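You operate a simulated robot arm through the tools that you are given. There is no shell and no other tool. Be economical: measure what you need, move in short steps, check, and stop when the job is done.

The job below is to be done with a simulated two-armed robot. You get a single attempt, and the scene is never put back.

Task
Pick up the tall carton with one hand, pass it to the other hand and put it on the top of the grey table. Set down upright: tall carton.

Only the result counts: the job must be done as asked and must still hold three seconds after the hand-in. Knocking over, shifting, dropping, spilling or breaking anything else fails it.

Robot
Two 7-joint arms with two-finger grippers on one trunk, on a base that drives. Base frame: it is fixed to the floor where the robot stands at the start and does not move with it; the origin is under the middle of the robot, x ahead of it, y to its left, z up. Units: m, degrees, N and s.
The left shoulder is at the start at [0.068, 0.216, 1.158], the right one opposite. With the tool pointing down near the work surface each hand reaches from about 0.1 to 0.8 m from the robot's upright axis, wherever it stands, measured 20 degrees to its own side. Places, roughly: top of the grey table [0.3, -3.1, 0.8]. Payload 3.18 kg a hand.
The TCP of each hand is the grasp point between the finger pads, 0.03 m short of the fingertips. In the tool frame z runs along the fingers and y along their closing line. The gripper opens to 0.144 m. The gripper's body begins 0.103 m behind the TCP.
Orientation is told as [roll, pitch, yaw] about the base's x, y, z axes, in that order, counted from this pose: with the fingers straight down and closing along the base's y, the tool's x points along the base's -x, its y along +y and its z along -z.

Tools
- The arms move only by the tool arm_command. It takes "left_plan", "right_plan" or both (then of equal length, played together; a hand with none holds still); each is a list of rows, each a list of 3 entries, a list of its own where there are three numbers: the turn, a rotation vector about the tool's x, y, z in units of 120 degrees (1.0 is 120 degrees), then the shift along the tool's x, y, z in units of 100 mm (1.0 is 100 mm), then the finger opening in mm, from 0 to 144. In form: [[[rx, ry, rz], [x, y, z], fingers], ...]. A call has 1 to 10 rows; each row is the pose to reach, as a shift and turn from the pose commanded when the call began, along the tool's axes at that moment. A call with a number of a shift or a turn outside -1 to 1 is refused whole. Rows are played at 5 a second. More than 0.05 m and 8.6 degrees between two rows, or a gripper value outside its range, and nothing of the call is played. Where a pose cannot be reached the arm comes as near as it can. A force on the tool above 40 N (or 10 N above the force at the start of the call, whichever is more), or a blocked arm, ends the call early, and 0.2 s more pass. Each finger halts on what it meets, pressing with about 35 N; the grip force reading is that of the motor and also rises with nothing between the fingers. The clock runs only during rows and for 0.2 s after the last one: add rows that repeat a pose to give the fingers time. The reply holds the time, the measured pose of the TCP, the force on the tool along the base axes, the opening and the grip force, in the units named above and with some noise, with the torque about the TCP (base axes, N m) and any sound that the robot's microphone picked up.
- Cameras (640 x 400 px; columns grow to the right, rows downward): "scene" is now at [0.1436, -0.0428, 1.3676]; the picture's right is [-0.29, -0.96, 0.00], its down [-0.36, 0.11, -0.93] and it looks along [0.89, -0.27, -0.37] (base axes); focal length 214 px, centre (320, 200). "left" rides on the left gripper at [0.076, -0.016, -0.143] in its tool frame; the picture's right is [0.21, 0.98, 0.00], its down [-0.84, 0.18, -0.51] and it looks along [-0.50, 0.11, 0.86] (tool axes); focal length 218 px, centre (320, 200). "right" rides on the right gripper at [0.076, 0.016, -0.143] in its tool frame; the picture's right is [-0.21, 0.98, 0.00], its down [-0.84, -0.18, -0.51] and it looks along [-0.50, -0.11, 0.86] (tool axes); focal length 218 px, centre (320, 200). There is no depth. A picture from a camera that has moved, and an enlarged one, comes with that camera's place and axes in the base frame and with its lens. The place of the scene camera against the robot may be out by one fixed shift of up to 0.025 m in any direction.
- snapshot(camera): a new picture of that camera. It takes no simulated time.
- lift_body(by): slides the trunk up (or, below 0, down) by that many m; the arms and the scene camera ride with it, the base frame stays. It gives what a move gives, with no picture.
- base_move(legs): drives the robot by 1 to 6 legs, each [ahead, left, turn to the left] in m, m and degrees, along the robot's own axes; the way and the turn of a leg run together, so that a leg with both is an arc; at most 1.5 m and 180 degrees a leg. The arms and the cameras ride along, it lands a little off, and it stops where it bumps. It gives what a move gives.
- turn_head(pan, tilt): turns the head with the scene camera to pan (to the left, within 80 degrees either way) and tilt (down, from -29 to 69), counted from straight ahead of the robot. It gives what a move gives.
- close_up(camera, box): a new picture of the part [left, top, right, bottom] of that camera's present view, enlarged. It takes no simulated time.
- hand_in(): hands the job in; it is judged then, once.

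Go step by step. Nothing tells you exact positions but the pictures and the camera data: compare them with the known pose of the tool, close in by small moves and look again before you grip or let go. The budget is 120 turns and 100 pictures, counting those below and the enlarged ones. Unless the task says otherwise, let go and move clear before handing in, and close with one line.

The tools are called after "Request:" by a JSON object that holds its "op" and its "data". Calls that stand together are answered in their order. arm_command: Moves the arms, as the interface text tells. Its arguments: {"type":"object","properties":{"left_plan":{"type":"array","items":{"type":"array"}},"right_plan":{"type":"array","items":{"type":"array"}}},"required":[]} The other tools are called the same way: lift_body (by) slides the trunk up or down; base_move (legs) drives the base; turn_head (pan, tilt) turns the head that bears the scene camera; snapshot (camera) takes a picture; close_up (camera, box) takes an enlarged picture of a part of a camera's view; hand_in () hands the job in.

At the start:

```text
clock: 0.0
left_tcp_pos: [0.3412, 0.0348, 1.3007]
left_tcp_rot: [-0.1, 0.0, 0.1]
left_force: [-0.4, -0.2, 0.6]
left_torque: [0.02, -0.05, 0.02]
left_finger_gap: 0.1442
left_gripper_force: 0.1
right_tcp_pos: [0.327, -0.2637, 1.3005]
right_tcp_rot: [0.2, -0.1, -0.2]
right_force: [-0.5, -0.7, -1.0]
right_torque: [0.0, -0.04, -0.04]
right_finger_gap: 0.1441
right_gripper_force: 0.2
trunk travel left (down, up): [-0.239, 0.13]
robot x, y, heading: [-0.0007, -0.0, -0.1]
head pan, tilt: [-16.7, 21.9]
```

scene: 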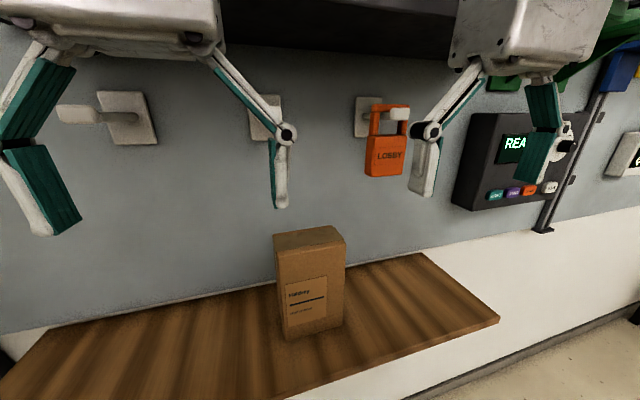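
right: 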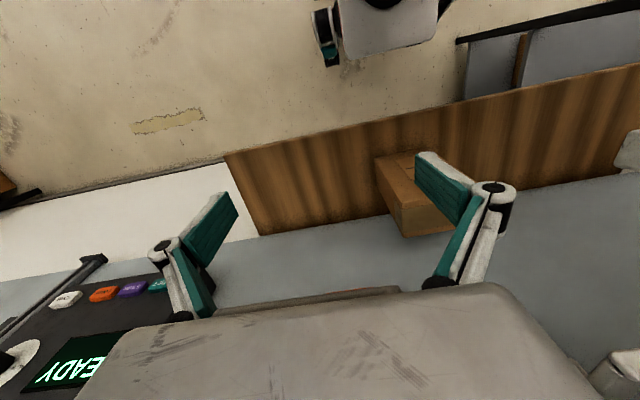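
left: 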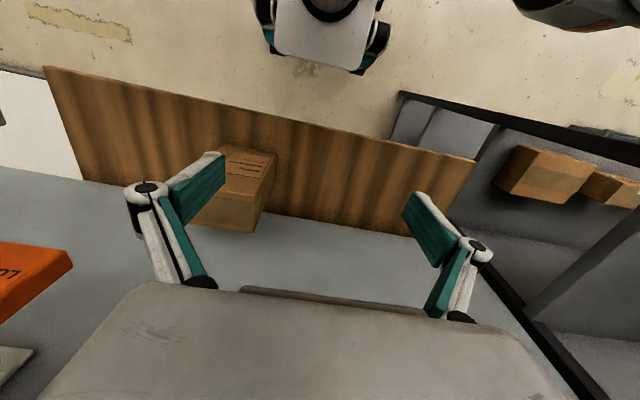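

I see the tall carton on a wooden shelf ahead, near a wall with hooks. I take enlarged pictures to locate it by triangulation.

Request:
{"op": "close_up", "data": {"camera": "scene", "box": [220, 200, 400, 360]}}

Request:
{"op": "close_up", "data": {"camera": "left", "box": [150, 110, 310, 250]}}

Request:
{"op": "close_up", "data": {"camera": "right", "box": [350, 130, 510, 250]}}

```text
2.50 times, centred on (310, 280) of scene
camera zoom: at [0.1436, -0.0428, 1.3676], right [-0.29, -0.96, 0.0], down [-0.36, 0.11, -0.93], along [0.89, -0.27, -0.37], focal length 536 px, centre (345, 0)
```

zoom: 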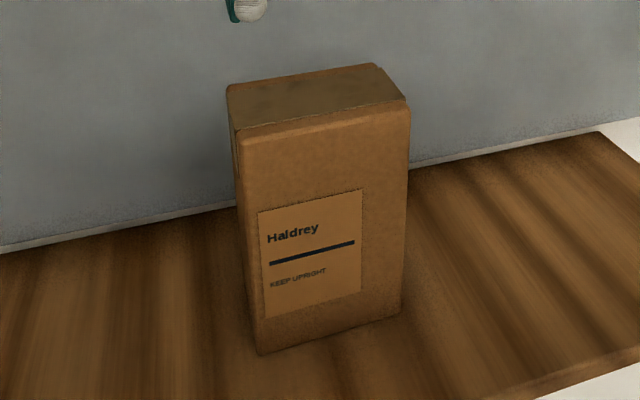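

```text
2.86 times, centred on (230, 180) of left
camera zoom: at [0.2649, 0.0171, 1.4438], right [-0.21, 0.98, 0.0], down [0.84, 0.18, 0.51], along [0.5, 0.11, -0.86], focal length 624 px, centre (577, 257)
```

zoom: 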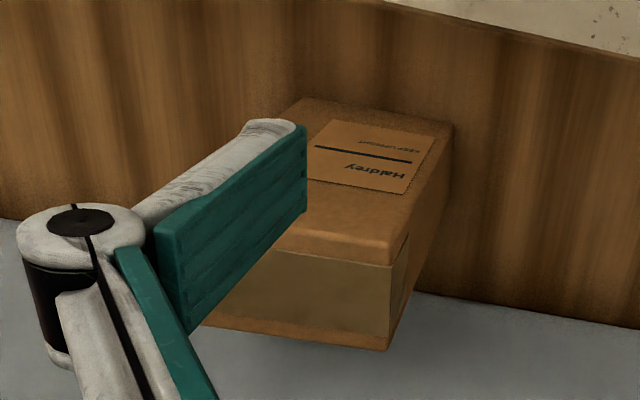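

```text
3.33 times, centred on (430, 190) of right
camera zoom: at [0.2497, -0.2466, 1.4431], right [0.21, 0.98, 0.0], down [0.84, -0.18, 0.51], along [0.5, -0.11, -0.86], focal length 728 px, centre (-47, 233)
```

zoom: 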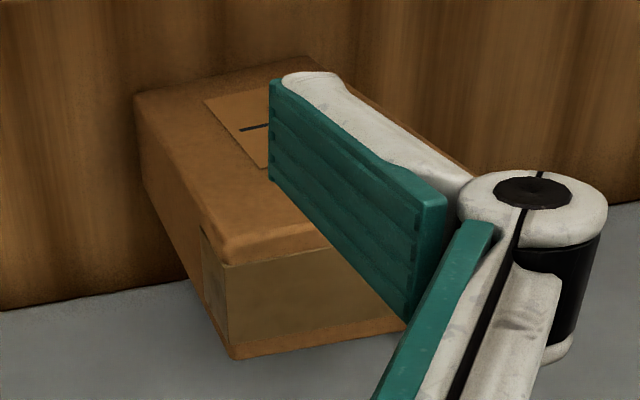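

The carton measures about 0.06 (x) × 0.12 (y) × 0.205 m, centred at [0.475, -0.10], standing on a shelf at z ≈ 0.967; the wall is at x ≈ 0.61. The left hand will grip it from its left side and the right hand will later take it from above, so I first turn the left hand to point to -y.

Request:
{"op": "arm_command", "data": {"left_plan": [[[0.0404, 0.0404, -0.0404], [-0.03, 0.085, 0.08], 120], [[0.0808, 0.0808, -0.0808], [-0.06, 0.17, 0.16], 120], [[0.1212, 0.1212, -0.1212], [-0.09, 0.255, 0.24], 120], [[0.1616, 0.1616, -0.1616], [-0.12, 0.34, 0.32], 120], [[0.202, 0.202, -0.202], [-0.15, 0.425, 0.4], 120], [[0.2424, 0.2424, -0.2424], [-0.18, 0.51, 0.48], 120], [[0.2828, 0.2828, -0.2828], [-0.21, 0.595, 0.56], 120], [[0.3232, 0.3232, -0.3232], [-0.24, 0.68, 0.64], 120], [[0.3636, 0.3636, -0.3636], [-0.27, 0.765, 0.72], 120], [[0.404, 0.404, -0.404], [-0.3, 0.85, 0.8], 120]]}}

```text
clock: 2.1
left_tcp_pos: [0.309, 0.0075, 1.2924]
left_tcp_rot: [-36.9, 43.4, 21.1]
left_force: [1.8, 2.6, 2.4]
left_torque: [0.06, 0.13, -0.13]
left_finger_gap: 0.1199
left_gripper_force: 0.0
right_tcp_pos: [0.2934, -0.3422, 1.3001]
right_tcp_rot: [2.6, -1.6, -2.4]
right_force: [-0.7, -0.4, 0.8]
right_torque: [0.11, -0.07, -0.02]
right_finger_gap: 0.1437
right_gripper_force: 0.0
trunk travel left (down, up): [-0.239, 0.13]
robot x, y, heading: [0.0023, -0.0154, -2.4]
head pan, tilt: [-16.7, 21.9]
stopped in row 10 (left hand): the arm was blocked; the commanded pose is now the measured one
```

The left arm was blocked and even the base shifted slightly, so something was touched. I look around.

Request:
{"op": "turn_head", "data": {"pan": 35, "tilt": 25}}

Request:
{"op": "snapshot", "data": {"camera": "scene"}}

Request:
{"op": "snapshot", "data": {"camera": "left"}}

```text
clock: 3.3
left_tcp_pos: [0.3131, 0.0079, 1.2922]
left_tcp_rot: [-36.4, 44.1, 21.8]
left_force: [1.3, -0.5, 0.0]
left_torque: [0.04, 0.02, -0.01]
left_finger_gap: 0.1201
left_gripper_force: 0.1
right_tcp_pos: [0.298, -0.3432, 1.296]
right_tcp_rot: [2.9, -1.3, -2.2]
right_force: [0.4, -0.5, 0.7]
right_torque: [-0.02, 0.02, -0.01]
right_finger_gap: 0.1441
right_gripper_force: 0.0
trunk travel left (down, up): [-0.239, 0.13]
robot x, y, heading: [-0.0004, -0.0098, -2.1]
head pan, tilt: [35.0, 25.0]
```

```text
93 pictures are left
camera scene: at [0.1119, -0.0408, 1.3693], right [0.54, -0.84, -0.03], down [-0.34, -0.18, -0.92], along [0.77, 0.51, -0.38], focal length 214 px, centre (320, 200)
```

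scene: 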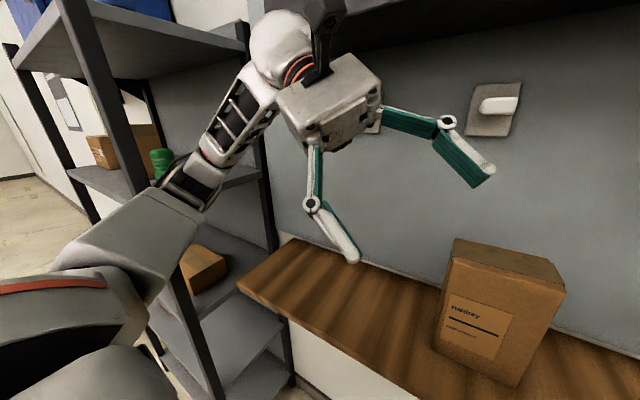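

```text
92 pictures are left
camera left: at [0.3165, 0.0841, 1.4338], right [-0.81, 0.52, -0.27], down [0.59, 0.72, -0.37], along [0.0, -0.46, -0.89], focal length 218 px, centre (320, 200)
```

left: 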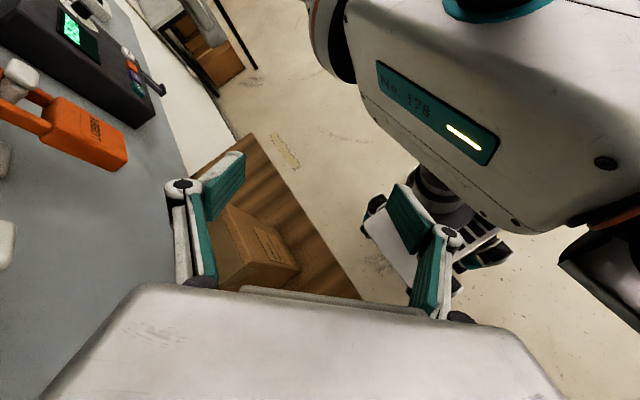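

The left elbow met the storage rack on the left. I drive a little to the right, away from the rack, and then turn the left hand back.

Request:
{"op": "base_move", "data": {"legs": [[0, -0.12, 2]]}}

Request:
{"op": "arm_command", "data": {"left_plan": [[[-0.0404, -0.0404, 0.0404], [0, 0, 0], 144], [[-0.0808, -0.0808, 0.0808], [0, 0, 0], 144], [[-0.1212, -0.1212, 0.1212], [0, 0, 0], 144], [[-0.1616, -0.1616, 0.1616], [0, 0, 0], 144], [[-0.202, -0.202, 0.202], [0, 0, 0], 144], [[-0.2424, -0.2424, 0.2424], [0, 0, 0], 144], [[-0.2828, -0.2828, 0.2828], [0, 0, 0], 144], [[-0.3232, -0.3232, 0.3232], [0, 0, 0], 144]]}}

Request:
{"op": "snapshot", "data": {"camera": "scene"}}

```text
clock: 5.0
left_tcp_pos: [0.3403, -0.028, 1.2702]
left_tcp_rot: [-38.6, 47.9, 24.3]
left_force: [-0.1, -0.8, -0.1]
left_torque: [0.07, -0.01, -0.01]
left_finger_gap: 0.12
left_gripper_force: 0.1
right_tcp_pos: [0.3303, -0.3863, 1.3002]
right_tcp_rot: [0.1, 0.0, 0.3]
right_force: [0.9, -1.0, -1.2]
right_torque: [0.05, 0.02, -0.02]
right_finger_gap: 0.1438
right_gripper_force: 0.1
trunk travel left (down, up): [-0.239, 0.13]
robot x, y, heading: [0.0026, -0.1248, 0.2]
head pan, tilt: [35.0, 25.0]
```

```text
clock: 6.3
left_tcp_pos: [0.3636, -0.0031, 1.2117]
left_tcp_rot: [-16.2, 25.0, 16.1]
left_force: [0.6, -0.5, 0.4]
left_torque: [0.01, -0.01, -0.01]
left_finger_gap: 0.144
left_gripper_force: 0.1
right_tcp_pos: [0.3391, -0.3693, 1.3026]
right_tcp_rot: [-0.3, 0.1, 0.7]
right_force: [-0.7, -0.5, 0.3]
right_torque: [0.0, -0.07, 0.0]
right_finger_gap: 0.144
right_gripper_force: 0.1
trunk travel left (down, up): [-0.239, 0.13]
robot x, y, heading: [0.0037, -0.121, 1.2]
head pan, tilt: [35.0, 25.0]
stopped in row 6 (left hand): the arm was blocked; the commanded pose is now the measured one
```

```text
91 pictures are left
camera scene: at [0.1368, -0.0718, 1.3623], right [0.59, -0.81, 0.0], down [-0.34, -0.26, -0.9], along [0.73, 0.53, -0.43], focal length 214 px, centre (320, 200)
```

scene: 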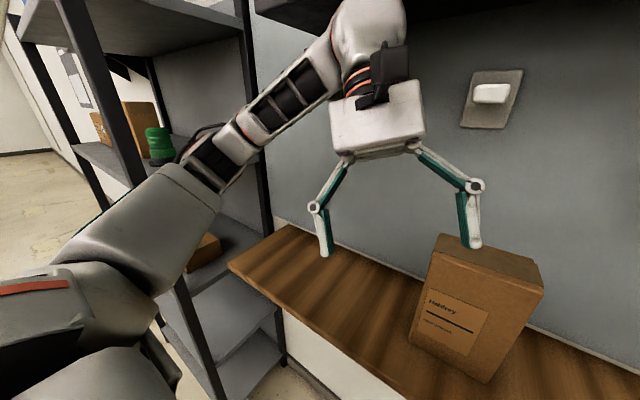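

The wrist is probably caught by the overhead ledge or the rack. I back the base off, diagonally to the right, to get clear room.

Request:
{"op": "base_move", "data": {"legs": [[-0.25, -0.12, 0]]}}

Request:
{"op": "snapshot", "data": {"camera": "scene"}}

```text
clock: 8.2
left_tcp_pos: [0.108, -0.1408, 1.2225]
left_tcp_rot: [-16.7, 23.2, 15.4]
left_force: [-0.1, 0.7, 0.3]
left_torque: [0.04, 0.0, 0.02]
left_finger_gap: 0.1439
left_gripper_force: 0.1
right_tcp_pos: [0.0866, -0.5057, 1.3002]
right_tcp_rot: [0.0, 0.1, 1.0]
right_force: [-0.1, -0.6, -0.3]
right_torque: [-0.01, -0.07, 0.05]
right_finger_gap: 0.1438
right_gripper_force: 0.0
trunk travel left (down, up): [-0.239, 0.13]
robot x, y, heading: [-0.2442, -0.243, 1.0]
head pan, tilt: [35.0, 25.0]
```

```text
90 pictures are left
camera scene: at [-0.1162, -0.2086, 1.3625], right [0.59, -0.81, 0.0], down [-0.34, -0.25, -0.91], along [0.73, 0.53, -0.42], focal length 214 px, centre (320, 200)
```

scene: 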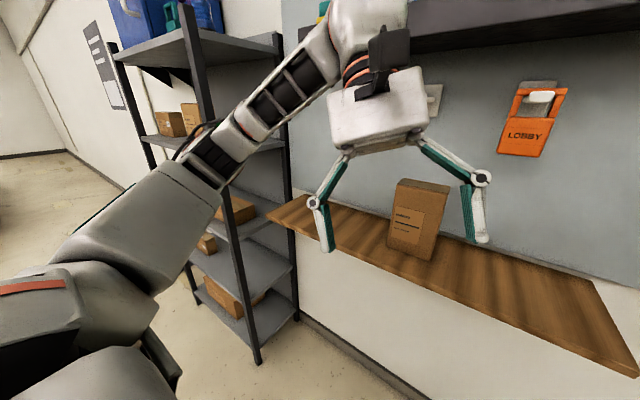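

Clear now, and nothing was displaced. New plan: the right hand grips the carton's sides (closing along y) with the fingers tilted forward, then the left takes it from above in free space. First I straighten the left hand and move it out, while the right hand tilts forward.

Request:
{"op": "arm_command", "data": {"left_plan": [[[-0.035, -0.048, 0.032], [0, 0.15, 0], 144], [[-0.07, -0.097, 0.064], [0, 0.3, 0], 144], [[-0.105, -0.145, 0.096], [0, 0.5, 0], 144], [[-0.139, -0.193, 0.128], [0, 0.7, 0], 144], [[-0.139, -0.193, 0.128], [0, 0.9, 0], 144], [[-0.139, -0.193, 0.128], [0, 1.0, 0], 144], [[-0.139, -0.193, 0.128], [0, 1.0, 0], 144], [[-0.139, -0.193, 0.128], [0, 1.0, 0], 144]], "right_plan": [[[0, -0.068, 0], [0, 0.1, 0.1], 144], [[0, -0.136, 0], [0, 0.2, 0.2], 144], [[0, -0.204, 0], [0, 0.3, 0.3], 144], [[0, -0.272, 0], [0, 0.4, 0.4], 144], [[0, -0.34, 0], [0, 0.5, 0.55], 144], [[0, -0.408, 0], [0, 0.6, 0.7], 144], [[0, -0.476, 0], [0, 0.7, 0.85], 144], [[0, -0.5417, 0], [0, 0.8, 1.0], 144]]}}

Request:
{"op": "snapshot", "data": {"camera": "scene"}}

```text
clock: 10.0
left_tcp_pos: [0.0756, -0.0527, 1.1942]
left_tcp_rot: [-1.8, -1.9, 3.9]
left_force: [1.3, 0.3, -0.7]
left_torque: [0.06, 0.03, 0.01]
left_finger_gap: 0.1438
left_gripper_force: 0.1
right_tcp_pos: [0.1084, -0.3869, 1.2798]
right_tcp_rot: [1.4, -64.4, -0.7]
right_force: [0.6, 0.0, -0.3]
right_torque: [0.02, 0.02, 0.05]
right_finger_gap: 0.1439
right_gripper_force: 0.1
right hand out of reach, approached as far as the arm can: row 6, 7, 8
trunk travel left (down, up): [-0.239, 0.13]
robot x, y, heading: [-0.2451, -0.2476, 1.3]
head pan, tilt: [35.0, 25.0]
```

```text
89 pictures are left
camera scene: at [-0.1125, -0.2081, 1.363], right [0.59, -0.8, 0.0], down [-0.33, -0.24, -0.91], along [0.73, 0.54, -0.41], focal length 214 px, centre (320, 200)
```

scene: 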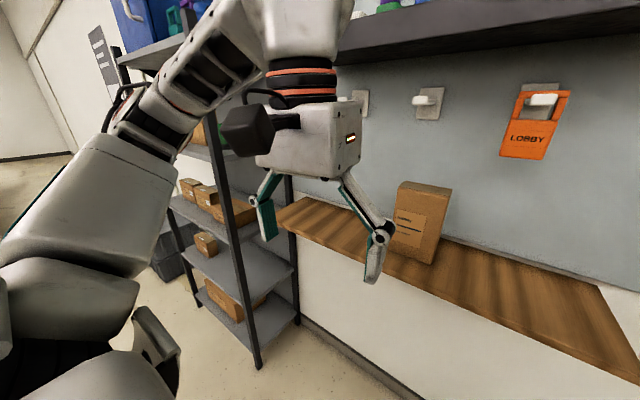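

The right hand is tilted 65° forward as wanted. I extend it forward and down, towards the carton's line.

Request:
{"op": "arm_command", "data": {"right_plan": [[[0, 0, 0], [0.1, 0.2, 0.25], 144], [[0, 0, 0], [0.2, 0.4, 0.5], 144], [[0, 0, 0], [0.3, 0.6, 0.75], 144], [[0, 0, 0], [0.4, 0.8, 1.0], 144], [[0, 0, 0], [0.5, 0.9, 1.0], 144], [[0, 0, 0], [0.6, 0.9, 1.0], 144], [[0, 0, 0], [0.6, 0.9, 1.0], 144]]}}

Request:
{"op": "turn_head", "data": {"pan": 5, "tilt": 25}}

Request:
{"op": "snapshot", "data": {"camera": "scene"}}

Request:
{"op": "snapshot", "data": {"camera": "right"}}

```text
clock: 11.6
left_tcp_pos: [0.0699, -0.0515, 1.1964]
left_tcp_rot: [-1.9, -2.2, 3.9]
left_force: [-0.7, 0.3, -0.1]
left_torque: [-0.01, -0.11, -0.02]
left_finger_gap: 0.144
left_gripper_force: 0.0
right_tcp_pos: [0.2221, -0.3762, 1.2128]
right_tcp_rot: [0.2, -65.1, 0.7]
right_force: [-0.5, -0.4, 0.1]
right_torque: [0.0, -0.02, 0.01]
right_finger_gap: 0.144
right_gripper_force: 0.0
right hand out of reach, approached as far as the arm can: row 1, 2, 3, 4, 5, 6, 7
trunk travel left (down, up): [-0.239, 0.13]
robot x, y, heading: [-0.2437, -0.2476, 1.1]
head pan, tilt: [35.0, 25.0]
```

```text
clock: 12.6
left_tcp_pos: [0.0724, -0.051, 1.1969]
left_tcp_rot: [-1.9, -2.1, 3.9]
left_force: [-0.3, 0.7, 0.6]
left_torque: [0.03, -0.05, -0.01]
left_finger_gap: 0.144
left_gripper_force: 0.0
right_tcp_pos: [0.2237, -0.375, 1.2117]
right_tcp_rot: [0.2, -64.9, 0.7]
right_force: [-1.8, -0.1, -0.5]
right_torque: [0.01, -0.02, 0.0]
right_finger_gap: 0.1438
right_gripper_force: 0.1
trunk travel left (down, up): [-0.239, 0.13]
robot x, y, heading: [-0.2443, -0.2475, 1.1]
head pan, tilt: [5.0, 25.0]
```

```text
88 pictures are left
camera scene: at [-0.0988, -0.2527, 1.3626], right [0.11, -0.99, 0.0], down [-0.42, -0.05, -0.91], along [0.9, 0.1, -0.42], focal length 214 px, centre (320, 200)
```

scene: 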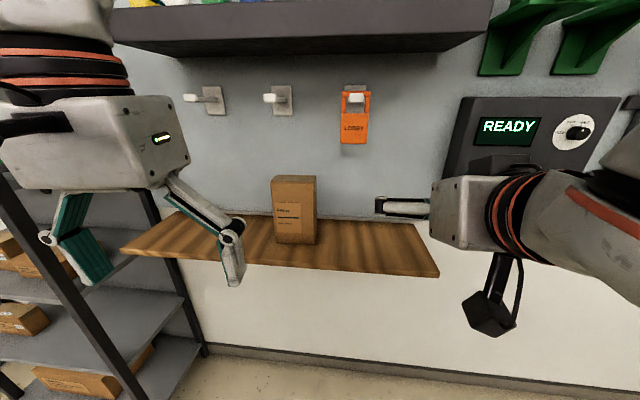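

```text
87 pictures are left
camera right: at [0.0622, -0.3613, 1.203], right [0.07, 0.98, 0.19], down [-0.1, -0.18, 0.98], along [0.99, -0.09, 0.08], focal length 218 px, centre (320, 200)
```

right: 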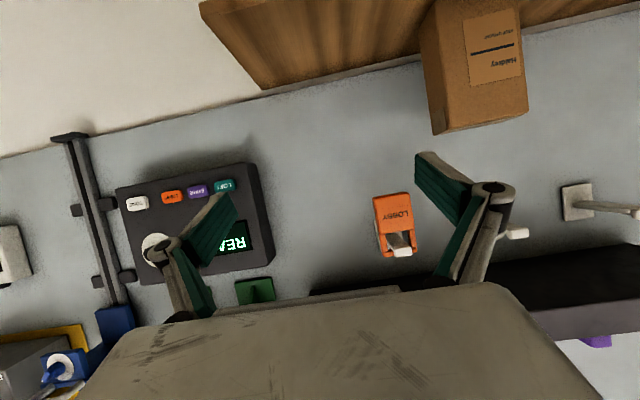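

The right hand tilts well but cannot go further left here, so I use the base for the sideways part and lower the hand with the arm.

Request:
{"op": "base_move", "data": {"legs": [[-0.05, 0.2, -1]]}}

Request:
{"op": "arm_command", "data": {"right_plan": [[[0, 0, 0], [0.25, 0.1, 0.25], 144], [[0, 0, 0], [0.5, 0.2, 0.5], 144], [[0, 0, 0], [0.75, 0.3, 0.75], 144], [[0, 0, 0], [1.0, 0.4, 1.0], 144], [[0, 0, 0], [1.0, 0.5, 1.0], 144], [[0, 0, 0], [1.0, 0.5, 1.0], 144]]}}

Request:
{"op": "snapshot", "data": {"camera": "scene"}}

Request:
{"op": "snapshot", "data": {"camera": "right"}}

```text
clock: 15.0
left_tcp_pos: [0.0221, 0.1437, 1.1965]
left_tcp_rot: [-1.9, -2.1, 3.0]
left_force: [0.5, -0.2, -0.1]
left_torque: [-0.01, 0.02, -0.01]
left_finger_gap: 0.144
left_gripper_force: 0.1
right_tcp_pos: [0.17, -0.1827, 1.2117]
right_tcp_rot: [0.2, -64.9, -0.1]
right_force: [0.7, 0.4, -1.0]
right_torque: [-0.04, 0.0, -0.04]
right_finger_gap: 0.1439
right_gripper_force: 0.1
trunk travel left (down, up): [-0.239, 0.13]
robot x, y, heading: [-0.2986, -0.0491, -0.1]
head pan, tilt: [5.0, 25.0]
```

```text
clock: 16.4
left_tcp_pos: [0.0234, 0.1431, 1.1959]
left_tcp_rot: [-2.0, -2.1, 3.1]
left_force: [-0.3, -0.5, 0.2]
left_torque: [0.02, -0.06, 0.01]
left_finger_gap: 0.1437
left_gripper_force: 0.1
right_tcp_pos: [0.2213, -0.1923, 1.1313]
right_tcp_rot: [0.3, -64.8, -0.3]
right_force: [0.0, 0.6, -1.0]
right_torque: [0.02, 0.04, 0.03]
right_finger_gap: 0.1441
right_gripper_force: 0.1
right hand out of reach, approached as far as the arm can: row 1, 2, 3, 4, 5, 6
trunk travel left (down, up): [-0.239, 0.13]
robot x, y, heading: [-0.2971, -0.0463, 0.1]
head pan, tilt: [5.0, 25.0]
```

```text
86 pictures are left
camera scene: at [-0.1513, -0.0546, 1.3626], right [0.09, -1.0, 0.0], down [-0.42, -0.04, -0.91], along [0.9, 0.08, -0.42], focal length 214 px, centre (320, 200)
```

scene: 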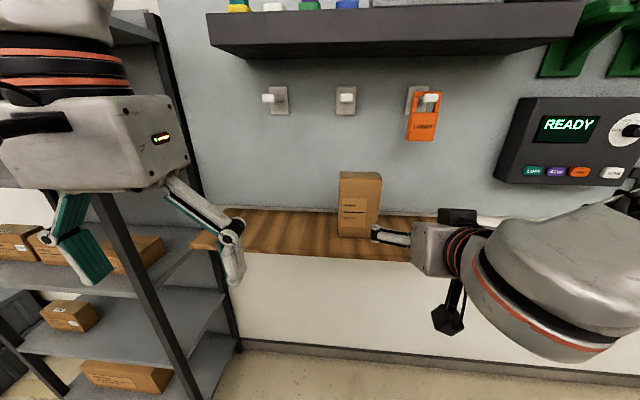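

```text
85 pictures are left
camera right: at [0.0609, -0.1753, 1.1231], right [0.09, 0.98, 0.19], down [-0.1, -0.18, 0.98], along [0.99, -0.1, 0.08], focal length 218 px, centre (320, 200)
```

right: 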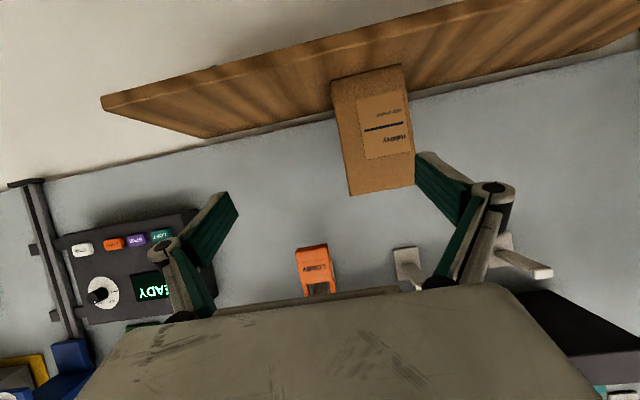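

The right arm is limited on that side while the left elbow would come close to the rack. So I swap roles: with the robot further right, the left hand grips first and the right one receives from above.

Request:
{"op": "base_move", "data": {"legs": [[0, -0.2, 0]]}}

Request:
{"op": "arm_command", "data": {"left_plan": [[[0, -0.068, 0], [-0.1, 0, 0], 144], [[0, -0.136, 0], [-0.2, 0, 0], 144], [[0, -0.204, 0], [-0.3, 0, 0], 144], [[0, -0.272, 0], [-0.4, 0, 0], 144], [[0, -0.34, 0], [-0.5, 0, 0], 144], [[0, -0.408, 0], [-0.6, 0, 0], 144], [[0, -0.476, 0], [-0.7, 0, 0], 144], [[0, -0.53, 0], [-0.8, 0, 0], 144], [[0, -0.53, 0], [-0.8, 0, 0], 144]], "right_plan": [[[0, 0.068, 0], [0, -0.1, -0.1], 144], [[0, 0.136, 0], [-0.1, -0.2, -0.2], 144], [[0, 0.204, 0], [-0.2, -0.3, -0.3], 144], [[0, 0.272, 0], [-0.3, -0.4, -0.4], 144], [[0, 0.34, 0], [-0.4, -0.5, -0.5], 144], [[0, 0.408, 0], [-0.4, -0.6, -0.65], 144], [[0, 0.476, 0], [-0.4, -0.7, -0.8], 144], [[0, 0.54, 0], [-0.4, -0.8, -1.0], 144], [[0, 0.54, 0], [-0.4, -0.8, -1.0], 144]]}}

Request:
{"op": "snapshot", "data": {"camera": "scene"}}

Request:
{"op": "snapshot", "data": {"camera": "left"}}

```text
clock: 18.8
left_tcp_pos: [0.0245, -0.0566, 1.1959]
left_tcp_rot: [-1.8, -2.1, 3.0]
left_force: [-0.4, -0.2, -0.8]
left_torque: [0.04, 0.0, 0.01]
left_finger_gap: 0.1439
left_gripper_force: 0.1
right_tcp_pos: [0.2234, -0.3915, 1.1324]
right_tcp_rot: [0.3, -64.6, -0.3]
right_force: [0.3, 0.2, 0.1]
right_torque: [0.03, 0.0, 0.02]
right_finger_gap: 0.1442
right_gripper_force: 0.0
trunk travel left (down, up): [-0.239, 0.13]
robot x, y, heading: [-0.2943, -0.2477, 0.1]
head pan, tilt: [5.0, 25.0]
```

```text
clock: 20.8
left_tcp_pos: [0.1386, -0.0873, 1.2506]
left_tcp_rot: [-4.5, -65.6, 7.2]
left_force: [-0.3, -0.2, 0.3]
left_torque: [-0.01, -0.01, -0.02]
left_finger_gap: 0.1439
left_gripper_force: 0.0
left hand out of reach, approached as far as the arm can: row 6, 7, 8, 9
right_tcp_pos: [0.1494, -0.4716, 1.211]
right_tcp_rot: [0.0, 0.1, 0.1]
right_force: [0.3, 0.6, 0.1]
right_torque: [-0.02, -0.02, 0.0]
right_finger_gap: 0.144
right_gripper_force: 0.0
trunk travel left (down, up): [-0.239, 0.13]
robot x, y, heading: [-0.2965, -0.248, 0.0]
head pan, tilt: [5.0, 25.0]
```

```text
84 pictures are left
camera scene: at [-0.1506, -0.2536, 1.3626], right [0.09, -1.0, 0.0], down [-0.42, -0.04, -0.91], along [0.9, 0.08, -0.42], focal length 214 px, centre (320, 200)
```

scene: 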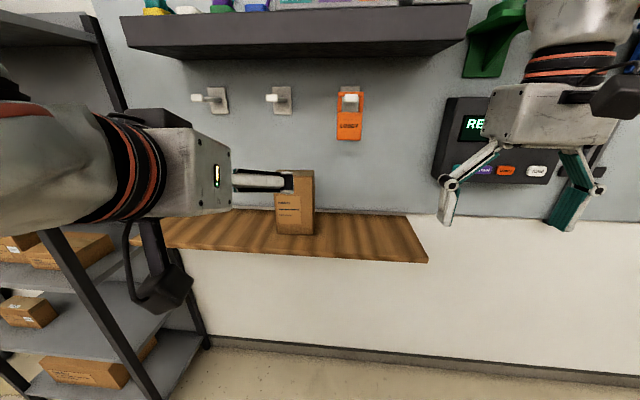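

```text
83 pictures are left
camera left: at [-0.0214, -0.1145, 1.2394], right [-0.14, 0.97, -0.22], down [-0.13, 0.21, 0.97], along [0.98, 0.16, 0.09], focal length 218 px, centre (320, 200)
```

left: 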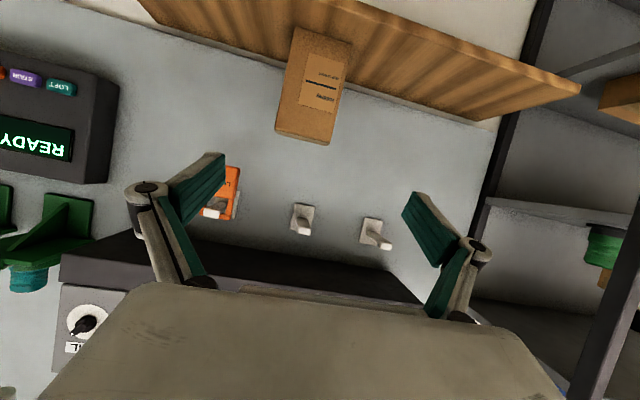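

The left hand now points forward, nearly in line with the carton. I lower it with the arm towards the carton's mid-height.

Request:
{"op": "arm_command", "data": {"left_plan": [[[0, 0, 0], [0.25, 0, 0.25], 144], [[0, 0, 0], [0.5, 0, 0.5], 144], [[0, 0, 0], [0.75, 0, 0.75], 144], [[0, 0, 0], [1.0, 0, 1.0], 144], [[0, 0, 0], [1.0, 0, 1.0], 144], [[0, 0, 0], [1.0, 0, 1.0], 144]]}}

```text
clock: 22.2
left_tcp_pos: [0.2145, -0.1096, 1.1282]
left_tcp_rot: [-4.3, -65.6, 7.0]
left_force: [0.6, 0.5, 1.1]
left_torque: [-0.04, -0.01, 0.01]
left_finger_gap: 0.1438
left_gripper_force: 0.0
left hand out of reach, approached as far as the arm can: row 1, 2, 3, 4, 5, 6
right_tcp_pos: [0.1494, -0.4713, 1.2096]
right_tcp_rot: [0.1, 0.2, 0.1]
right_force: [-0.6, -0.5, -0.5]
right_torque: [0.0, 0.03, -0.03]
right_finger_gap: 0.1439
right_gripper_force: 0.1
trunk travel left (down, up): [-0.239, 0.13]
robot x, y, heading: [-0.296, -0.2437, 0.2]
head pan, tilt: [5.0, 25.0]
```

Request:
{"op": "lift_body", "data": {"by": -0.055}}

Request:
{"op": "base_move", "data": {"legs": [[0.1, 0, 0]]}}

Request:
{"op": "snapshot", "data": {"camera": "left"}}

Request:
{"op": "snapshot", "data": {"camera": "scene"}}

```text
clock: 23.1
left_tcp_pos: [0.2307, -0.1095, 1.0215]
left_tcp_rot: [-3.0, -59.2, 5.7]
left_force: [-0.8, -0.6, 1.0]
left_torque: [0.01, 0.01, 0.0]
left_finger_gap: 0.1441
left_gripper_force: 0.0
right_tcp_pos: [0.1479, -0.4713, 1.1577]
right_tcp_rot: [0.1, -0.1, 0.1]
right_force: [-1.2, 0.1, 0.5]
right_torque: [-0.01, -0.03, -0.01]
right_finger_gap: 0.1438
right_gripper_force: 0.0
trunk travel left (down, up): [-0.184, 0.185]
robot x, y, heading: [-0.2975, -0.2459, 0.3]
head pan, tilt: [5.0, 25.0]
```

```text
clock: 24.3
left_tcp_pos: [0.3328, -0.1103, 1.022]
left_tcp_rot: [-2.8, -58.9, 5.6]
left_force: [0.4, -0.5, 0.1]
left_torque: [0.04, 0.0, 0.01]
left_finger_gap: 0.1443
left_gripper_force: 0.2
right_tcp_pos: [0.2482, -0.4714, 1.1562]
right_tcp_rot: [0.1, 0.0, -0.1]
right_force: [0.6, 0.9, -0.1]
right_torque: [0.02, 0.06, -0.02]
right_finger_gap: 0.144
right_gripper_force: 0.1
trunk travel left (down, up): [-0.184, 0.185]
robot x, y, heading: [-0.1952, -0.2461, 0.4]
head pan, tilt: [5.0, 25.0]
```

```text
82 pictures are left
camera left: at [0.1719, -0.1363, 1.0296], right [-0.16, 0.97, -0.2], down [-0.01, 0.2, 0.98], along [0.99, 0.16, -0.02], focal length 218 px, centre (320, 200)
```

left: 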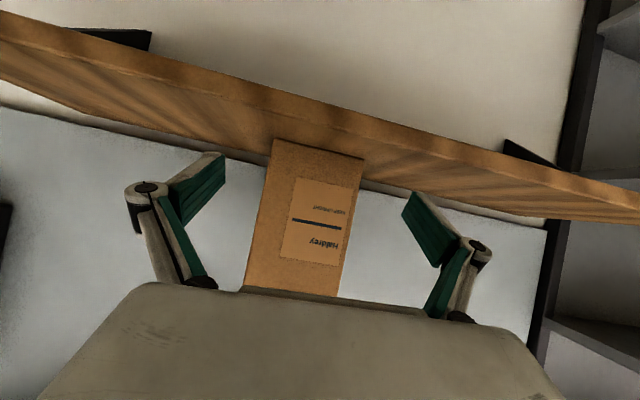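

```text
81 pictures are left
camera scene: at [-0.0092, -0.254, 1.3048], right [0.09, -1.0, 0.0], down [-0.42, -0.04, -0.91], along [0.9, 0.08, -0.42], focal length 214 px, centre (320, 200)
```

scene: 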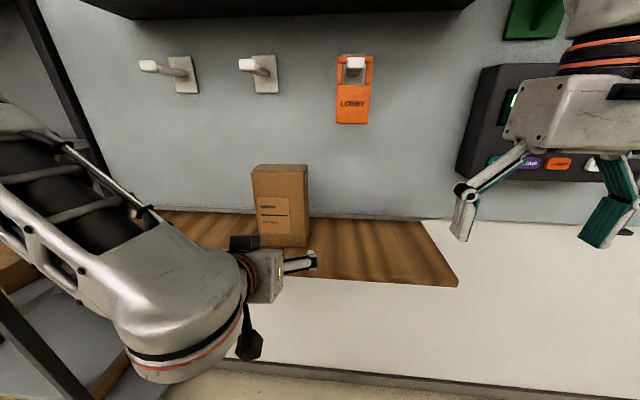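

The hand sank and is now at z 1.022; the carton lies just ahead between the fingers. I raise the hand to about 1.06 and look closely at the centring.

Request:
{"op": "arm_command", "data": {"left_plan": [[[0, 0, 0], [-0.17, 0.03, -0.1], 144], [[0, 0, 0], [-0.34, 0.05, -0.21], 144], [[0, 0, 0], [-0.34, 0.05, -0.21], 144], [[0, 0, 0], [-0.34, 0.05, -0.21], 144]]}}

Request:
{"op": "close_up", "data": {"camera": "left", "box": [160, 90, 480, 290]}}

Request:
{"op": "close_up", "data": {"camera": "scene", "box": [200, 130, 400, 290]}}

```text
clock: 25.3
left_tcp_pos: [0.3304, -0.1035, 1.0615]
left_tcp_rot: [-3.0, -59.1, 5.7]
left_force: [-0.5, -0.5, 0.2]
left_torque: [-0.01, 0.0, 0.02]
left_finger_gap: 0.144
left_gripper_force: 0.0
right_tcp_pos: [0.2484, -0.4717, 1.1553]
right_tcp_rot: [0.1, 0.0, 0.1]
right_force: [-0.8, 1.0, 0.9]
right_torque: [0.0, -0.02, 0.01]
right_finger_gap: 0.144
right_gripper_force: 0.0
trunk travel left (down, up): [-0.184, 0.185]
robot x, y, heading: [-0.1943, -0.244, 0.1]
head pan, tilt: [5.0, 25.0]
```

```text
2.00 times, centred on (320, 190) of left
camera zoom: at [0.1703, -0.1306, 1.07], right [-0.16, 0.97, -0.2], down [-0.01, 0.2, 0.98], along [0.99, 0.16, -0.02], focal length 436 px, centre (320, 220)
```

zoom: 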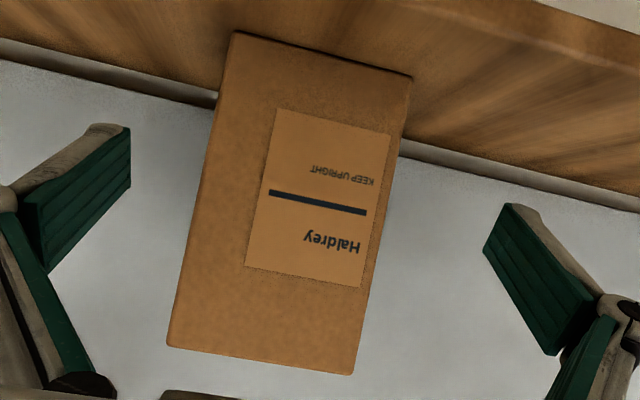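

```text
2.50 times, centred on (300, 210) of scene
camera zoom: at [-0.0098, -0.2539, 1.3047], right [0.09, -1.0, 0.0], down [-0.42, -0.04, -0.91], along [0.9, 0.08, -0.42], focal length 536 px, centre (370, 175)
```

zoom: 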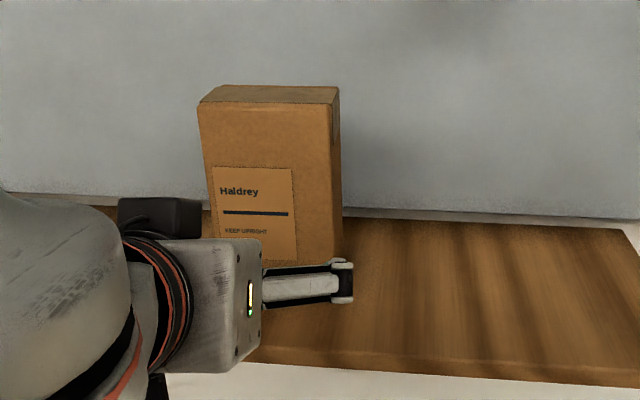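

The TCP line (y ≈ -0.104) is centred on the carton and the tilt matches its small yaw. I drive in slowly, first halfway.

Request:
{"op": "base_move", "data": {"legs": [[0.07, 0, 0]]}}

Request:
{"op": "snapshot", "data": {"camera": "left"}}

```text
clock: 26.3
left_tcp_pos: [0.4013, -0.1043, 1.062]
left_tcp_rot: [-2.8, -58.9, 5.6]
left_force: [-0.1, 0.1, -1.2]
left_torque: [0.0, 0.0, 0.0]
left_finger_gap: 0.1439
left_gripper_force: 0.0
right_tcp_pos: [0.3193, -0.472, 1.1547]
right_tcp_rot: [0.2, 0.1, 0.1]
right_force: [0.1, -0.1, -0.4]
right_torque: [0.01, 0.04, -0.05]
right_finger_gap: 0.1437
right_gripper_force: 0.2
trunk travel left (down, up): [-0.184, 0.185]
robot x, y, heading: [-0.13, -0.2458, 0.3]
head pan, tilt: [5.0, 25.0]
```

```text
78 pictures are left
camera left: at [0.2405, -0.1302, 1.0696], right [-0.16, 0.97, -0.2], down [-0.01, 0.2, 0.98], along [0.99, 0.16, -0.02], focal length 218 px, centre (320, 200)
```

left: 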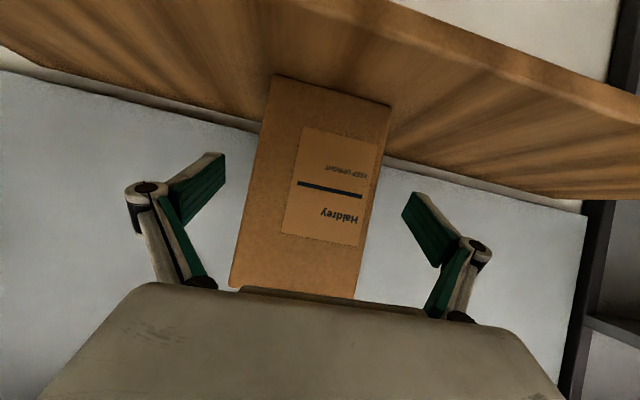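

The gaps on both sides look equal, so I drive the rest of the way in.

Request:
{"op": "base_move", "data": {"legs": [[0.06, 0, 0]]}}

Request:
{"op": "snapshot", "data": {"camera": "left"}}

Request:
{"op": "snapshot", "data": {"camera": "scene"}}

```text
clock: 27.2
left_tcp_pos: [0.4597, -0.1046, 1.0612]
left_tcp_rot: [-2.9, -59.0, 5.6]
left_force: [0.7, -0.2, -0.3]
left_torque: [-0.01, -0.04, -0.02]
left_finger_gap: 0.1442
left_gripper_force: 0.0
right_tcp_pos: [0.3784, -0.4721, 1.1547]
right_tcp_rot: [0.2, 0.1, -0.1]
right_force: [0.7, -0.5, 0.1]
right_torque: [0.0, 0.03, 0.03]
right_finger_gap: 0.1441
right_gripper_force: 0.0
trunk travel left (down, up): [-0.184, 0.185]
robot x, y, heading: [-0.0687, -0.2445, 0.4]
head pan, tilt: [5.0, 25.0]
```

```text
77 pictures are left
camera left: at [0.3, -0.1302, 1.0695], right [-0.16, 0.97, -0.2], down [-0.01, 0.2, 0.98], along [0.99, 0.16, -0.02], focal length 218 px, centre (320, 200)
```

left: 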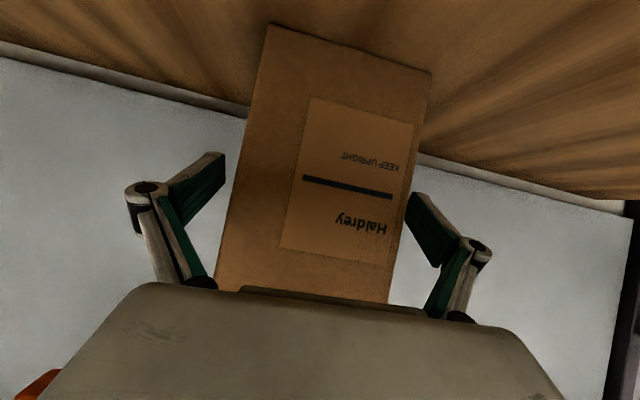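

```text
76 pictures are left
camera scene: at [0.1203, -0.2536, 1.3046], right [0.09, -1.0, 0.0], down [-0.42, -0.04, -0.91], along [0.9, 0.08, -0.42], focal length 214 px, centre (320, 200)
```

scene: 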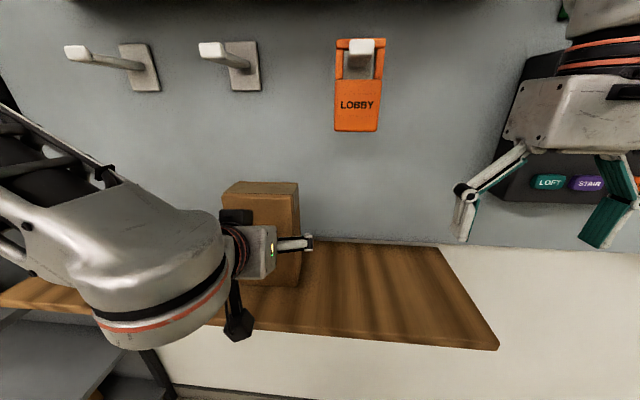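

The fingers straddle the carton with its depth's middle near the pads. I close the left gripper.

Request:
{"op": "arm_command", "data": {"left_plan": [[[0, 0, 0], [0, 0, 0.05], 130], [[0, 0, 0], [0, 0, 0.08], 120], [[0, 0, 0], [0, 0, 0.08], 100], [[0, 0, 0], [0, 0, 0.08], 60], [[0, 0, 0], [0, 0, 0.08], 40]]}}

Request:
{"op": "snapshot", "data": {"camera": "left"}}

```text
clock: 28.4
left_tcp_pos: [0.4648, -0.1034, 1.0585]
left_tcp_rot: [-2.7, -59.1, 5.6]
left_force: [-2.2, 2.8, 4.0]
left_torque: [0.65, 0.18, 0.13]
left_finger_gap: 0.1204
left_gripper_force: 35.3
right_tcp_pos: [0.3771, -0.4722, 1.1559]
right_tcp_rot: [0.1, 0.0, 0.0]
right_force: [-0.9, -0.3, -0.8]
right_torque: [-0.02, 0.01, -0.02]
right_finger_gap: 0.1441
right_gripper_force: 0.0
trunk travel left (down, up): [-0.184, 0.185]
robot x, y, heading: [-0.071, -0.2482, 0.3]
head pan, tilt: [5.0, 25.0]
```

```text
75 pictures are left
camera left: at [0.3056, -0.1296, 1.066], right [-0.16, 0.97, -0.2], down [-0.01, 0.2, 0.98], along [0.99, 0.16, -0.02], focal length 218 px, centre (320, 200)
```

left: 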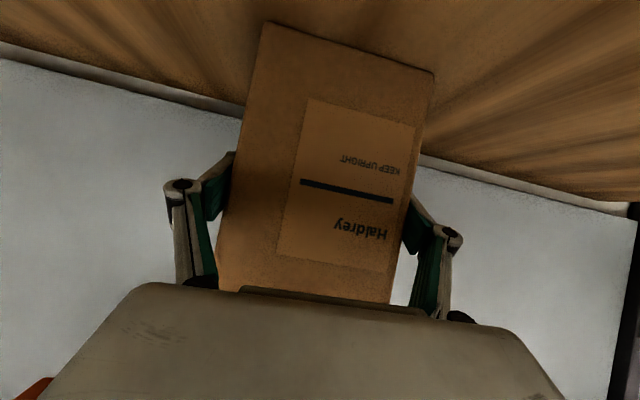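

Gripped: 120 mm wide at 35 N. I lift straight up by about 4 cm.

Request:
{"op": "arm_command", "data": {"left_plan": [[[0, 0, 0], [-0.1, 0, -0.06], 40], [[0, 0, 0], [-0.22, 0, -0.13], 40], [[0, 0, 0], [-0.34, 0, -0.21], 40], [[0, 0, 0], [-0.34, 0, -0.21], 40]]}}

Request:
{"op": "snapshot", "data": {"camera": "scene"}}

```text
clock: 29.4
left_tcp_pos: [0.4662, -0.1031, 1.0979]
left_tcp_rot: [-2.9, -59.0, 5.5]
left_force: [0.0, -1.1, -5.8]
left_torque: [0.0, 0.05, 0.02]
left_finger_gap: 0.1202
left_gripper_force: 35.1
right_tcp_pos: [0.3785, -0.4713, 1.1533]
right_tcp_rot: [0.1, 0.1, 0.0]
right_force: [0.1, -0.3, 0.0]
right_torque: [0.03, 0.01, 0.02]
right_finger_gap: 0.1441
right_gripper_force: 0.0
trunk travel left (down, up): [-0.184, 0.185]
robot x, y, heading: [-0.0691, -0.241, 0.3]
head pan, tilt: [5.0, 25.0]
```

```text
74 pictures are left
camera scene: at [0.1198, -0.2535, 1.3045], right [0.09, -1.0, 0.0], down [-0.42, -0.04, -0.91], along [0.9, 0.08, -0.42], focal length 214 px, centre (320, 200)
```

scene: 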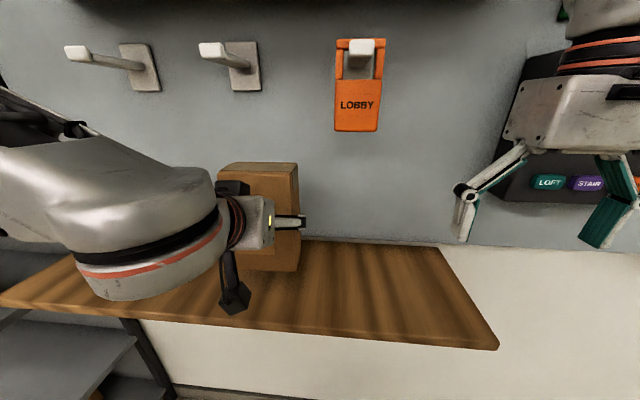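

Lifted (about 0.6 kg). I drive straight back from the wall.

Request:
{"op": "base_move", "data": {"legs": [[-0.4, 0, 0]]}}

Request:
{"op": "snapshot", "data": {"camera": "scene"}}

```text
clock: 31.9
left_tcp_pos: [0.0703, -0.1035, 1.0978]
left_tcp_rot: [-2.9, -59.0, 5.8]
left_force: [-0.1, 0.3, -6.2]
left_torque: [-0.05, 0.1, 0.01]
left_finger_gap: 0.1201
left_gripper_force: 35.2
right_tcp_pos: [-0.0181, -0.4736, 1.1564]
right_tcp_rot: [0.2, 0.1, 0.1]
right_force: [-0.8, -0.3, 0.8]
right_torque: [0.0, 0.0, -0.03]
right_finger_gap: 0.1439
right_gripper_force: 0.1
trunk travel left (down, up): [-0.184, 0.185]
robot x, y, heading: [-0.4653, -0.2485, 0.8]
head pan, tilt: [5.0, 25.0]
```

```text
73 pictures are left
camera scene: at [-0.2767, -0.2546, 1.3046], right [0.09, -1.0, 0.0], down [-0.42, -0.04, -0.91], along [0.9, 0.08, -0.42], focal length 214 px, centre (320, 200)
```

scene: 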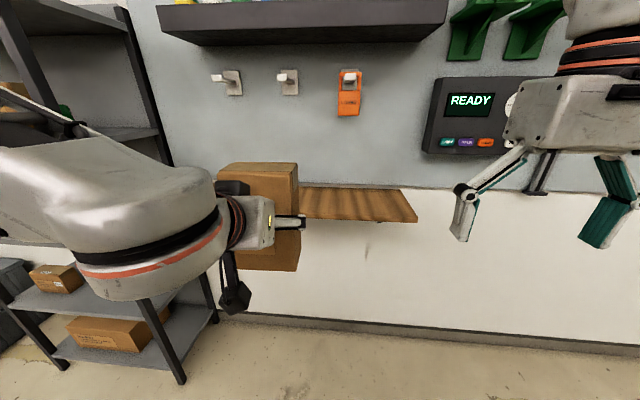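

I now bring the right hand up and over towards the carton's top (top at about z 1.20, centre [0.075, -0.104]).

Request:
{"op": "arm_command", "data": {"right_plan": [[[0, 0, 0], [-0.2, 0.2, -0.25], 144], [[0, 0, 0], [-0.4, 0.4, -0.5], 144], [[0, 0, 0], [-0.6, 0.6, -0.75], 144], [[0, 0, 0], [-0.8, 0.8, -1.0], 144], [[0, 0, 0], [-0.9, 1.0, -1.0], 144], [[0, 0, 0], [-0.9, 1.0, -1.0], 144]]}}

Request:
{"op": "arm_command", "data": {"right_plan": [[[0, 0, 0], [0, 0.3, -0.1], 144], [[0, 0, 0], [0, 0.6, -0.3], 144], [[0, 0, 0], [0, 0.9, -0.5], 144], [[0, 0, 0], [0, 1.0, -0.5], 144], [[0, 0, 0], [0, 1.0, -0.5], 144]]}}

Request:
{"op": "snapshot", "data": {"camera": "scene"}}

Request:
{"op": "snapshot", "data": {"camera": "right"}}

```text
clock: 33.3
left_tcp_pos: [0.0702, -0.1024, 1.0977]
left_tcp_rot: [-2.8, -59.0, 5.7]
left_force: [0.4, 0.5, -5.7]
left_torque: [0.01, 0.11, -0.03]
left_finger_gap: 0.1204
left_gripper_force: 35.1
right_tcp_pos: [0.0214, -0.4404, 1.2067]
right_tcp_rot: [0.2, 0.0, 0.0]
right_force: [0.3, 0.2, 0.0]
right_torque: [-0.02, 0.04, 0.0]
right_finger_gap: 0.144
right_gripper_force: 0.0
right hand out of reach, approached as far as the arm can: row 2, 3, 4, 5, 6
trunk travel left (down, up): [-0.184, 0.185]
robot x, y, heading: [-0.4676, -0.2509, 0.1]
head pan, tilt: [5.0, 25.0]
```

```text
clock: 34.5
left_tcp_pos: [0.0697, -0.1035, 1.0965]
left_tcp_rot: [-2.8, -59.0, 5.7]
left_force: [-0.2, -0.7, -5.4]
left_torque: [0.01, 0.06, 0.02]
left_finger_gap: 0.12
left_gripper_force: 35.1
right_tcp_pos: [-0.0121, -0.4358, 1.2305]
right_tcp_rot: [0.3, 0.0, 0.1]
right_force: [-0.3, 0.4, 0.7]
right_torque: [0.02, -0.02, -0.01]
right_finger_gap: 0.144
right_gripper_force: 0.1
right hand out of reach, approached as far as the arm can: row 1, 2, 3, 4, 5
trunk travel left (down, up): [-0.184, 0.185]
robot x, y, heading: [-0.4631, -0.2439, 0.2]
head pan, tilt: [5.0, 25.0]
```

```text
72 pictures are left
camera scene: at [-0.2766, -0.2546, 1.3047], right [0.09, -1.0, 0.0], down [-0.42, -0.04, -0.91], along [0.9, 0.08, -0.42], focal length 214 px, centre (320, 200)
```

scene: 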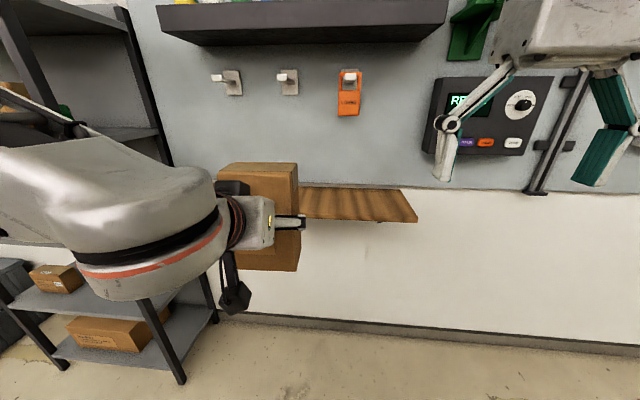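

```text
71 pictures are left
camera right: at [-0.0879, -0.42, 1.3724], right [0.21, 0.98, 0.0], down [0.84, -0.18, 0.51], along [0.5, -0.1, -0.86], focal length 218 px, centre (320, 200)
```

right: 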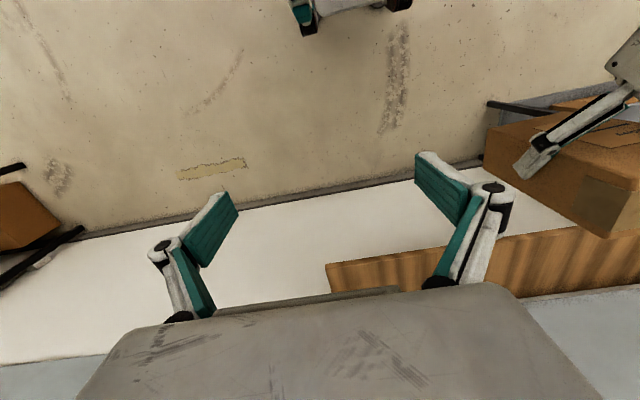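

The right arm cannot reach that high and far, so the handover should be lower. I lower the left hand with the carton and try to bring it to the right as well.

Request:
{"op": "arm_command", "data": {"left_plan": [[[0, 0, 0], [0.22, -0.1, 0.12], 40], [[0, 0, 0], [0.43, -0.2, 0.25], 40], [[0, 0, 0], [0.65, -0.3, 0.37], 40], [[0, 0, 0], [0.86, -0.4, 0.5], 40], [[0, 0, 0], [0.86, -0.4, 0.5], 40]]}}

Request:
{"op": "arm_command", "data": {"left_plan": [[[0, 0, 0], [0.22, -0.1, 0.12], 40], [[0, 0, 0], [0.43, -0.2, 0.25], 40], [[0, 0, 0], [0.65, -0.3, 0.37], 40], [[0, 0, 0], [0.86, -0.4, 0.5], 40], [[0, 0, 0], [0.86, -0.4, 0.5], 40]]}}

Request:
{"op": "snapshot", "data": {"camera": "scene"}}

```text
clock: 35.7
left_tcp_pos: [0.0692, -0.1446, 1.0]
left_tcp_rot: [-3.0, -59.1, 5.8]
left_force: [-0.3, 0.0, -5.4]
left_torque: [-0.02, 0.08, 0.04]
left_finger_gap: 0.1204
left_gripper_force: 35.2
right_tcp_pos: [-0.0112, -0.436, 1.2303]
right_tcp_rot: [0.2, 0.0, 0.1]
right_force: [0.3, 0.6, -0.5]
right_torque: [-0.04, 0.02, 0.0]
right_finger_gap: 0.144
right_gripper_force: 0.2
trunk travel left (down, up): [-0.184, 0.185]
robot x, y, heading: [-0.4676, -0.2496, 0.3]
head pan, tilt: [5.0, 25.0]
```

```text
clock: 36.9
left_tcp_pos: [0.0769, -0.185, 0.9078]
left_tcp_rot: [-5.5, -59.2, 8.9]
left_force: [-0.1, 0.7, -6.5]
left_torque: [0.01, 0.09, 0.01]
left_finger_gap: 0.1201
left_gripper_force: 34.7
right_tcp_pos: [-0.0112, -0.4352, 1.2304]
right_tcp_rot: [0.3, 0.0, 0.1]
right_force: [0.3, 0.3, 0.4]
right_torque: [0.0, 0.0, 0.0]
right_finger_gap: 0.1441
right_gripper_force: 0.1
trunk travel left (down, up): [-0.184, 0.185]
robot x, y, heading: [-0.465, -0.247, 0.3]
head pan, tilt: [5.0, 25.0]
```

```text
70 pictures are left
camera scene: at [-0.2766, -0.2547, 1.3047], right [0.09, -1.0, 0.0], down [-0.42, -0.04, -0.91], along [0.9, 0.08, -0.42], focal length 214 px, centre (320, 200)
```

scene: 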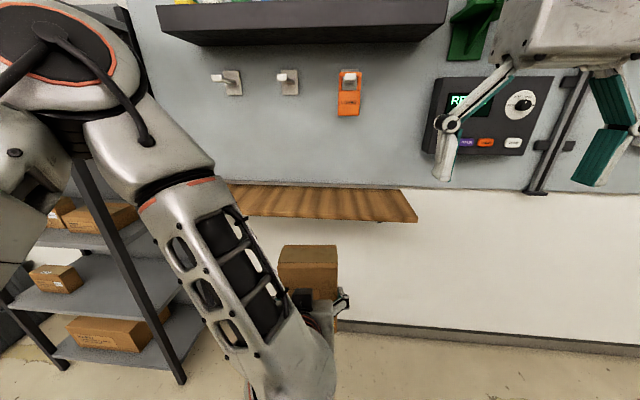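

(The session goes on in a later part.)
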